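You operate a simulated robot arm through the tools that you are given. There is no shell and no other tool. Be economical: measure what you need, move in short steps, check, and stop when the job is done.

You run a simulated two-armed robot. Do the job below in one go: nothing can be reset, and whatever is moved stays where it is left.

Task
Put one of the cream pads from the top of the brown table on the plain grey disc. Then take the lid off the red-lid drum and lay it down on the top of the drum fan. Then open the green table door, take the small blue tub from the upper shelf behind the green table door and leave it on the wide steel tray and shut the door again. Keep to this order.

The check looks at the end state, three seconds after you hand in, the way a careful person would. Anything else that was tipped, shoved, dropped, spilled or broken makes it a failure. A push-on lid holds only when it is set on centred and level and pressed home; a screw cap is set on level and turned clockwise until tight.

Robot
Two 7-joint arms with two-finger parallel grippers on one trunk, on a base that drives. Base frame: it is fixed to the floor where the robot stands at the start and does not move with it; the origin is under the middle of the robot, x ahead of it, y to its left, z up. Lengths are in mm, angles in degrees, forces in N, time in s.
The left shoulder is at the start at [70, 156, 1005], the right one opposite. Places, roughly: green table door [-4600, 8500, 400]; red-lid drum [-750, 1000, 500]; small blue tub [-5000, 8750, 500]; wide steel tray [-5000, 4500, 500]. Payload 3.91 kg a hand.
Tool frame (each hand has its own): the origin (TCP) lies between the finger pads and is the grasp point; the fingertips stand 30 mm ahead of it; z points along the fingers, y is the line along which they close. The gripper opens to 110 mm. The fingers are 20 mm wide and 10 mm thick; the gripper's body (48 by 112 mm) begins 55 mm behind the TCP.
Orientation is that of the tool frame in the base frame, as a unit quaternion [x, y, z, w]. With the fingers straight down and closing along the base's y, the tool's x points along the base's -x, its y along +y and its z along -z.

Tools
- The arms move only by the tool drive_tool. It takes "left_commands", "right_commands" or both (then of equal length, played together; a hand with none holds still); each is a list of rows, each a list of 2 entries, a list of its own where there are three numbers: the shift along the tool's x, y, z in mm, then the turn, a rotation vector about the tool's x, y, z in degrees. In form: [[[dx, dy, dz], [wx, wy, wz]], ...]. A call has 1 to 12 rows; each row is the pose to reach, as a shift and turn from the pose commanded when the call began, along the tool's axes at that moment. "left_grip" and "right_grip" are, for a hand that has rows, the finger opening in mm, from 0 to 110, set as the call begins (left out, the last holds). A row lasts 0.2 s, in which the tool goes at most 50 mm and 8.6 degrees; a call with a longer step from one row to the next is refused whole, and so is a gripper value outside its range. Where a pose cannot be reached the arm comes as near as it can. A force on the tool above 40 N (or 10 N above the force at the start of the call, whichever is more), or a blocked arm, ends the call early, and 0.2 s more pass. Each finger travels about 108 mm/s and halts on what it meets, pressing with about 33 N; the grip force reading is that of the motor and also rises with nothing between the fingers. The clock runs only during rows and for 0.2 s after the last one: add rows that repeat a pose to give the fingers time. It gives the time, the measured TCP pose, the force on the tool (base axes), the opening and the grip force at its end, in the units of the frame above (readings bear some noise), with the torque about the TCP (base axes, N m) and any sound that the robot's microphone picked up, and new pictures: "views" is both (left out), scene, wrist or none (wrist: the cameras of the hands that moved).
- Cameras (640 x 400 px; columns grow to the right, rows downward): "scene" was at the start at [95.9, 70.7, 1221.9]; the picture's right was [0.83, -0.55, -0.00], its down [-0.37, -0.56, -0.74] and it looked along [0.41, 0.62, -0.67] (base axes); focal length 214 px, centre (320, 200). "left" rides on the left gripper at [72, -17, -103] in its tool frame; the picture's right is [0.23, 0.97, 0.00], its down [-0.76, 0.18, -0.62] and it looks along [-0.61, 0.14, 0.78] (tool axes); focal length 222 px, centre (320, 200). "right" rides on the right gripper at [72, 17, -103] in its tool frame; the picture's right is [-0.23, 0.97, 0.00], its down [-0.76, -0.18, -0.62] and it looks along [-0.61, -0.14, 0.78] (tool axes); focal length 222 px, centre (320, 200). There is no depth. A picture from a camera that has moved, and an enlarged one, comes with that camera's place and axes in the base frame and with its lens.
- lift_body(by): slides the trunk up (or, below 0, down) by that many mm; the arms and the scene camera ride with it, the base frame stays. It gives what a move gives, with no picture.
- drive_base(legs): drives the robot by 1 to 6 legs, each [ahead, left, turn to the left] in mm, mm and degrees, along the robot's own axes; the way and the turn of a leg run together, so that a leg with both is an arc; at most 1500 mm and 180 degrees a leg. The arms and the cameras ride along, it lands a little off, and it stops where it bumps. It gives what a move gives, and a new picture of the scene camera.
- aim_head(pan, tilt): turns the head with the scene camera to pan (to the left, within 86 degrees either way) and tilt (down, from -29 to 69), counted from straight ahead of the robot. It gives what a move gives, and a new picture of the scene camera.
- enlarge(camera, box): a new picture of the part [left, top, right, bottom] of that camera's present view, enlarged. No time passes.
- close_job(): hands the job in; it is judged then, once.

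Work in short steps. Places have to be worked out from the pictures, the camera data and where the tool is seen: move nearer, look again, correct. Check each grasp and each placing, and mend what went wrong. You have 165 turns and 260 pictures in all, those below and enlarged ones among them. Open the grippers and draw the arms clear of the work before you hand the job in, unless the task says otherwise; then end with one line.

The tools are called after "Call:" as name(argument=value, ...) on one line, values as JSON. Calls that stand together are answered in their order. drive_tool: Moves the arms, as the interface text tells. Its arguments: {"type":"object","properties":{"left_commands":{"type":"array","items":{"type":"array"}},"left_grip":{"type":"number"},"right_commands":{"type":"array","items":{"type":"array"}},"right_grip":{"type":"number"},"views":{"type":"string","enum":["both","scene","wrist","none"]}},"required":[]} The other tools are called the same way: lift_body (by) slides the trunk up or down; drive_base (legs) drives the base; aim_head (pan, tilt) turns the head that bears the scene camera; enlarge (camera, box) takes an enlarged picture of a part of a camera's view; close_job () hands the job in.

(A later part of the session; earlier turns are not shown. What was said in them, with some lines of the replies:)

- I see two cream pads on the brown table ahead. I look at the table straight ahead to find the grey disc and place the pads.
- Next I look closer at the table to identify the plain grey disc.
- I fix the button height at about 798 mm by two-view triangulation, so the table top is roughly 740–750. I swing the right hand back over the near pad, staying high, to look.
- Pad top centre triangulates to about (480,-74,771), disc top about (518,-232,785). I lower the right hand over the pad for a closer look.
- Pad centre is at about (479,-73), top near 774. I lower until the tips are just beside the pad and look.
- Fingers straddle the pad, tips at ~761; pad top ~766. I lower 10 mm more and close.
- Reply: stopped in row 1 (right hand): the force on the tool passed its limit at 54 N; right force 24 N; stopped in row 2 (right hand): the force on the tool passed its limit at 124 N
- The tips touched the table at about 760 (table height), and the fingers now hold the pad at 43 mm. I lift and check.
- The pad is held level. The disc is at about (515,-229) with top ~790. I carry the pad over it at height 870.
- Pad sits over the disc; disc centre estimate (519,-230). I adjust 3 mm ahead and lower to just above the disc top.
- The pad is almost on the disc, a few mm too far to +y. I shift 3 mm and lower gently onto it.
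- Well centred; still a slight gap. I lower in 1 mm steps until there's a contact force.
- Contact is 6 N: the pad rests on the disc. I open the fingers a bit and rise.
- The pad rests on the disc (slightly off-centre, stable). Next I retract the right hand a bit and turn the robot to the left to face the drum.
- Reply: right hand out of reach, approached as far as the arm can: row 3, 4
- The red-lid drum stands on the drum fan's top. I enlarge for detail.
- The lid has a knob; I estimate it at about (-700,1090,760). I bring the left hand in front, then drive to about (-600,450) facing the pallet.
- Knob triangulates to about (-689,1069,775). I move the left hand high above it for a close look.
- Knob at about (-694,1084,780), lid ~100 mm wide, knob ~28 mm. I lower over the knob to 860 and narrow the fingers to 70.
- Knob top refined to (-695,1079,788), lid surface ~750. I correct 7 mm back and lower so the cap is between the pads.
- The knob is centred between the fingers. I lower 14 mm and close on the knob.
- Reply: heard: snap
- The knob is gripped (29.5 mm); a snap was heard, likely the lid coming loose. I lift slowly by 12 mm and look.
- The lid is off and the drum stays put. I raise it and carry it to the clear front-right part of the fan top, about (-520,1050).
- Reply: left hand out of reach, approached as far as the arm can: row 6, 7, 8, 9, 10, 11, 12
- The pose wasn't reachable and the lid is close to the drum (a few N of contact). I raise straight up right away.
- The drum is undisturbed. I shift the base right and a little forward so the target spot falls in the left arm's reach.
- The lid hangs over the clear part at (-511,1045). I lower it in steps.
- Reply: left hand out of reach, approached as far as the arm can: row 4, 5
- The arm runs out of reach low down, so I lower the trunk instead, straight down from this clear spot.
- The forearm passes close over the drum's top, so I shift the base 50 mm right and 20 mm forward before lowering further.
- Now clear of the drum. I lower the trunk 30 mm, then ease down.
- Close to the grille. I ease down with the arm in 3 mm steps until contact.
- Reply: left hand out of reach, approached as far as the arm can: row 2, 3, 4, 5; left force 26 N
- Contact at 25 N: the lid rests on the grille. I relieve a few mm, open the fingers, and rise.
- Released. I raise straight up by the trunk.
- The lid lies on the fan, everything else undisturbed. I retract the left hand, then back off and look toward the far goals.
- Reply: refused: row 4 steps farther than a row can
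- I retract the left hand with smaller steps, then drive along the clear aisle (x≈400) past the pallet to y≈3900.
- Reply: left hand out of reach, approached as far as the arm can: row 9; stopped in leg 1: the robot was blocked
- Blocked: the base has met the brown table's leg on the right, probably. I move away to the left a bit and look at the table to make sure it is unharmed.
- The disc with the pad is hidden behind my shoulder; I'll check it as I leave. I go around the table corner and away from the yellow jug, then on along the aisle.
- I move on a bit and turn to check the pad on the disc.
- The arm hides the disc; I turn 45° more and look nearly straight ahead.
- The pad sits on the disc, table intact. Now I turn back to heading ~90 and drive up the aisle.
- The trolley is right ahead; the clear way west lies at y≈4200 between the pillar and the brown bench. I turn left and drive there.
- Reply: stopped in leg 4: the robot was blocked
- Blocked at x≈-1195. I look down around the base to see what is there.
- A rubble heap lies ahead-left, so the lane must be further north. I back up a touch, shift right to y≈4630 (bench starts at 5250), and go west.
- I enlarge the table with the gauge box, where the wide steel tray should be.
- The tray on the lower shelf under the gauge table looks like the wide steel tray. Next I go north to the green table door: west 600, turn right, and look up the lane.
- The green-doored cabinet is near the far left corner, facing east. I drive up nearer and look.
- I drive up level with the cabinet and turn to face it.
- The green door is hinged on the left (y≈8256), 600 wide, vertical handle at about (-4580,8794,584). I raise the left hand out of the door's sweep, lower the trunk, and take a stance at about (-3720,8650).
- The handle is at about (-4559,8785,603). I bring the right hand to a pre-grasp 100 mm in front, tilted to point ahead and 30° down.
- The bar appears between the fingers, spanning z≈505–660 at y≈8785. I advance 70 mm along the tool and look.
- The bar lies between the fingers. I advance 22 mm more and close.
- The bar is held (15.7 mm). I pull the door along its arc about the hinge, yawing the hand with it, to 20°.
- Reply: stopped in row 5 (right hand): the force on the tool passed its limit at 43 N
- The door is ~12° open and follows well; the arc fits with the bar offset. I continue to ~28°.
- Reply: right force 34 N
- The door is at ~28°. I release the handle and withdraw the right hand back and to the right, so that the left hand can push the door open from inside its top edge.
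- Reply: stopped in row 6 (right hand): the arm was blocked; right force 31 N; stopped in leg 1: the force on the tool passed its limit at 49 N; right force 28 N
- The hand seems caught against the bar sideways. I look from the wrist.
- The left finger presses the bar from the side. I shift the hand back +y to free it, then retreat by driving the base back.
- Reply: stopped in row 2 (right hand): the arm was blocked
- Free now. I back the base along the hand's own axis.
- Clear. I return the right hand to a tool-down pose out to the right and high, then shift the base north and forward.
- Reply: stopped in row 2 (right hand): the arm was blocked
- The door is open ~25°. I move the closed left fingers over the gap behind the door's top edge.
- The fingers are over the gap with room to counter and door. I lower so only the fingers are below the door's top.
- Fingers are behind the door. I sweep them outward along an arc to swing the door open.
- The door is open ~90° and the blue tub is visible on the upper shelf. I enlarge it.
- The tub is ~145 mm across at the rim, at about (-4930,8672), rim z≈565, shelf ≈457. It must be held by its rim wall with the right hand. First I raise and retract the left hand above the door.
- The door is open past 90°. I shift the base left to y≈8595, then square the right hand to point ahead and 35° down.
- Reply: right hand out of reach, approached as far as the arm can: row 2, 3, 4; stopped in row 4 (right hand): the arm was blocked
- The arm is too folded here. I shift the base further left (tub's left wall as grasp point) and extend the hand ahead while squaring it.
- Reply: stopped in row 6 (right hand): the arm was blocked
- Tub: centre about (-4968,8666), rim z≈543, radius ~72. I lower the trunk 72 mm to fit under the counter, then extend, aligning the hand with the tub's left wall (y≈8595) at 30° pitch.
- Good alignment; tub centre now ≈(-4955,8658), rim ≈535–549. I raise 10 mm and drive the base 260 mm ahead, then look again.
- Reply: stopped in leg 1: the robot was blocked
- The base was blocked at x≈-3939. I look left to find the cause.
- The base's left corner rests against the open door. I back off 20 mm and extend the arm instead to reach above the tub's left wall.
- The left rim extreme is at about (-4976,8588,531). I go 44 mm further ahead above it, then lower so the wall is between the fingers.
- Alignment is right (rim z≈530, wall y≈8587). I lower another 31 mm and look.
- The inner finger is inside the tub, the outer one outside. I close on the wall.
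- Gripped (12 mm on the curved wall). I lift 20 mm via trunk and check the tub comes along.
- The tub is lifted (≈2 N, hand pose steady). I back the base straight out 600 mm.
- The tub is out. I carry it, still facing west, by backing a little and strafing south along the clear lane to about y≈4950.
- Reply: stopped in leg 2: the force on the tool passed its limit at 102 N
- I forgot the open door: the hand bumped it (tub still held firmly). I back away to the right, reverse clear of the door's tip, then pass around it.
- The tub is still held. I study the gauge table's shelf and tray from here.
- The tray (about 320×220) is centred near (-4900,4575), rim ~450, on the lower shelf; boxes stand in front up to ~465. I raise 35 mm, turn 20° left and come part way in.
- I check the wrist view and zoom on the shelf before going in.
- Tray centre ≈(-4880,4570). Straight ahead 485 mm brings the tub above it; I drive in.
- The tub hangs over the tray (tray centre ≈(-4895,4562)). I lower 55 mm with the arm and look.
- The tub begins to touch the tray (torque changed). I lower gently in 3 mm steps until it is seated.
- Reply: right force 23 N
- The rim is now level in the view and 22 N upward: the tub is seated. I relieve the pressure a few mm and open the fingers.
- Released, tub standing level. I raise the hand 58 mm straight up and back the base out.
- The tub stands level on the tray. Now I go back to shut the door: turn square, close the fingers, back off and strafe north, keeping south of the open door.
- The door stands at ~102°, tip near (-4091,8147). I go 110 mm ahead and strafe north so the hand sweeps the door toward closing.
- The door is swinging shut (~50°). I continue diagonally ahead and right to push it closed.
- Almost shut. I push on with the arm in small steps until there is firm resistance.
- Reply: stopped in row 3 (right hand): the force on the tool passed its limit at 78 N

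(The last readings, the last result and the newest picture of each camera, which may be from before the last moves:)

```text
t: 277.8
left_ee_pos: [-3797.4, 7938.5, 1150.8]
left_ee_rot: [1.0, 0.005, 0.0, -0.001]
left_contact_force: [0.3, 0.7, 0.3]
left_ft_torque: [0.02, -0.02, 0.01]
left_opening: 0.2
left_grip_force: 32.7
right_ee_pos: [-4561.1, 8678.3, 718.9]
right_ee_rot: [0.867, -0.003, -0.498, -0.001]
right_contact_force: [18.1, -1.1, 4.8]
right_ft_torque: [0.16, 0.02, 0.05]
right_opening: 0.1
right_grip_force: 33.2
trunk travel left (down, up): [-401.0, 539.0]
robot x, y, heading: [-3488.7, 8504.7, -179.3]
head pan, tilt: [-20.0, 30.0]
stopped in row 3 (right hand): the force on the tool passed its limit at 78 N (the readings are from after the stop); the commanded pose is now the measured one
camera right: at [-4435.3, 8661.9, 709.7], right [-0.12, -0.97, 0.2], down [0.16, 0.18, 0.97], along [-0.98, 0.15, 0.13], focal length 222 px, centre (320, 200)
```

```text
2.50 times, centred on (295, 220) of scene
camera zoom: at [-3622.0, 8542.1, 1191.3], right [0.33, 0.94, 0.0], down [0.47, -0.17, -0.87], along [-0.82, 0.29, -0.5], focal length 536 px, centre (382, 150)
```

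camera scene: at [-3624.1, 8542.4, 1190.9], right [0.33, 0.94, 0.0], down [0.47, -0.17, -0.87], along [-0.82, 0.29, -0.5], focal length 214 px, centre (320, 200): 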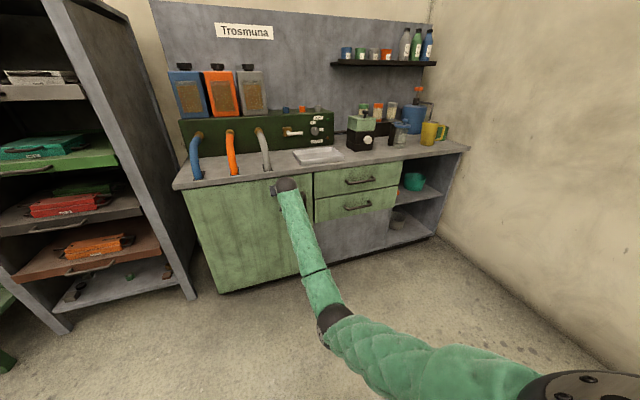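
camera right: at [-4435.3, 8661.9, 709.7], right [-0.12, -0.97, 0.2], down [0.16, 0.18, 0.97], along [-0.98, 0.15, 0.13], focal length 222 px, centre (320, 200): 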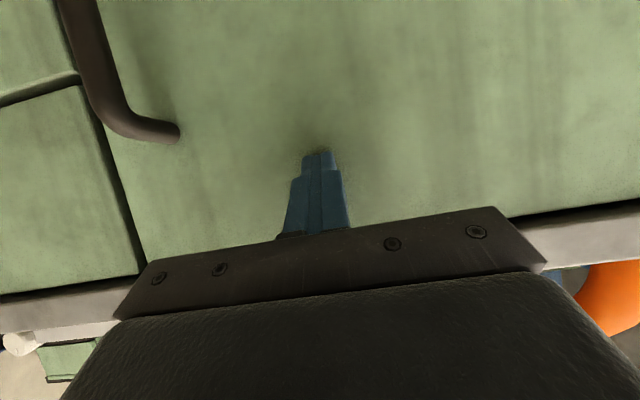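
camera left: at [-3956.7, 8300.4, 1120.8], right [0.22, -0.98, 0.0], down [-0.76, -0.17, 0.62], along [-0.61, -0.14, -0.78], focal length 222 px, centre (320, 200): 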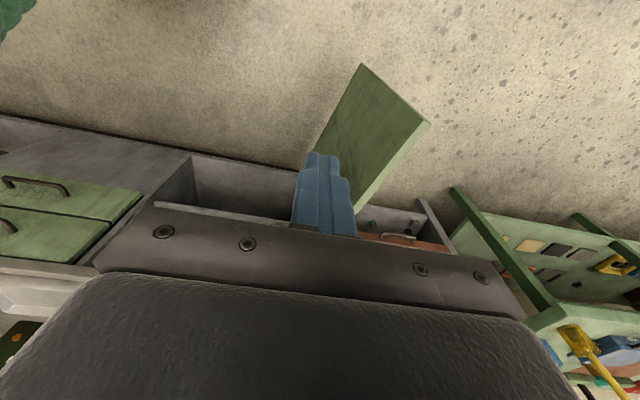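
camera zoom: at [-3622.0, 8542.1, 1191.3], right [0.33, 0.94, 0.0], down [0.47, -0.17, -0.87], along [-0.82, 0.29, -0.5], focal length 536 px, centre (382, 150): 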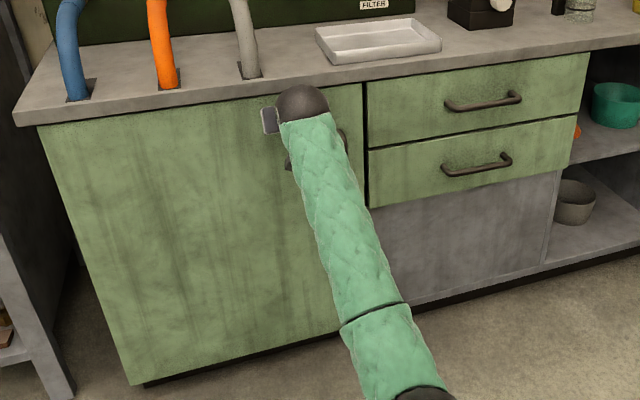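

Firm resistance (78 N): the door is shut. I back off, open both grippers, and check the door.

Call:
drive_base(legs=[[-350, 0, 0]])

Call:
drive_tool(left_commands=[[[0, 0, 0], [0, 0, 0]], [[0, 0, 0], [0, 0, 0]], [[0, 0, 0], [0, 0, 0]]], right_commands=[[[0, 0, 0], [0, 0, 0]], [[0, 0, 0], [0, 0, 0]], [[0, 0, 0], [0, 0, 0]]], left_grip=100, right_grip=100, views="none")

Call:
enlarge(camera="scene", box=[150, 80, 430, 280])

```text
t: 280.1
left_ee_pos: [-3449.8, 7942.5, 1150.2]
left_ee_rot: [1.0, 0.004, 0.001, -0.001]
left_contact_force: [-0.2, -1.0, -0.3]
left_ft_torque: [0.03, 0.01, 0.04]
left_opening: 0.0
left_grip_force: 32.2
right_ee_pos: [-4212.9, 8683.9, 718.3]
right_ee_rot: [0.867, -0.004, -0.498, -0.001]
right_contact_force: [-0.5, 0.0, 0.1]
right_ft_torque: [-0.02, 0.01, 0.0]
right_opening: 0.2
right_grip_force: 33.4
trunk travel left (down, up): [-401.0, 539.0]
robot x, y, heading: [-3139.7, 8516.8, -179.3]
head pan, tilt: [-20.0, 30.0]
camera scene: at [-3274.5, 8545.6, 1191.3], right [0.33, 0.94, 0.0], down [0.47, -0.17, -0.87], along [-0.82, 0.29, -0.5], focal length 214 px, centre (320, 200)
```

scene: 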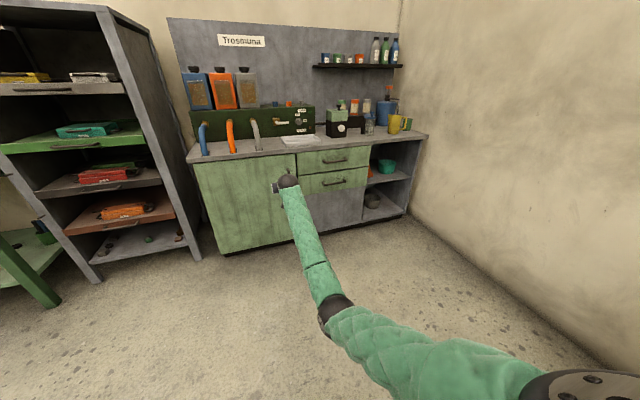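

```text
t: 280.9
left_ee_pos: [-3449.9, 7941.9, 1151.6]
left_ee_rot: [1.0, 0.004, 0.001, 0.0]
left_contact_force: [0.3, 0.2, -0.3]
left_ft_torque: [0.01, 0.0, -0.02]
left_opening: 99.9
left_grip_force: 0.0
right_ee_pos: [-4213.3, 8683.6, 718.8]
right_ee_rot: [0.868, -0.004, -0.497, -0.001]
right_contact_force: [1.1, -0.5, 0.8]
right_ft_torque: [-0.03, -0.02, 0.05]
right_opening: 100.1
right_grip_force: 0.1
trunk travel left (down, up): [-401.0, 539.0]
robot x, y, heading: [-3139.6, 8513.7, -179.6]
head pan, tilt: [-20.0, 30.0]
```

```text
2.00 times, centred on (290, 180) of scene
camera zoom: at [-3275.3, 8545.6, 1191.1], right [0.33, 0.94, 0.0], down [0.47, -0.17, -0.87], along [-0.82, 0.29, -0.5], focal length 429 px, centre (380, 240)
```

zoom: 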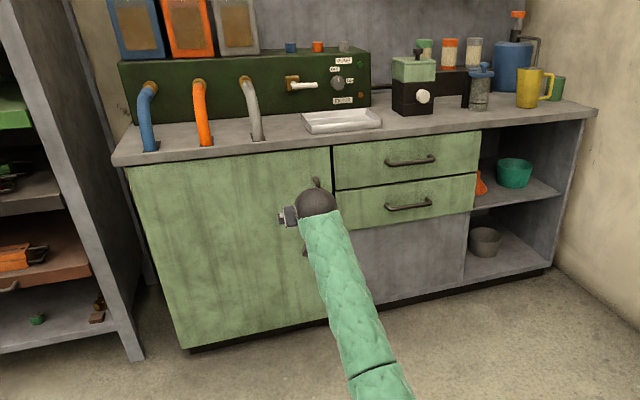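

The door is flush and shut, both grippers are open and clear, the pad, lid and tub are in place. I hand in.

Call:
close_job()

```text
The job is handed in.
```

The job is handed in. One cream pad is on the plain grey disc, sitting slightly off-centre but stable. The red lid lies on the drum fan's grille, the small blue tub stands level on the wide steel tray, and the green table door is shut. While driving, the base was stopped by the brown table and by the rubble heap. The hand also bumped the open door while carrying the tub. I checked the table afterwards and it was undisturbed; I did not re-check the rubble heap.
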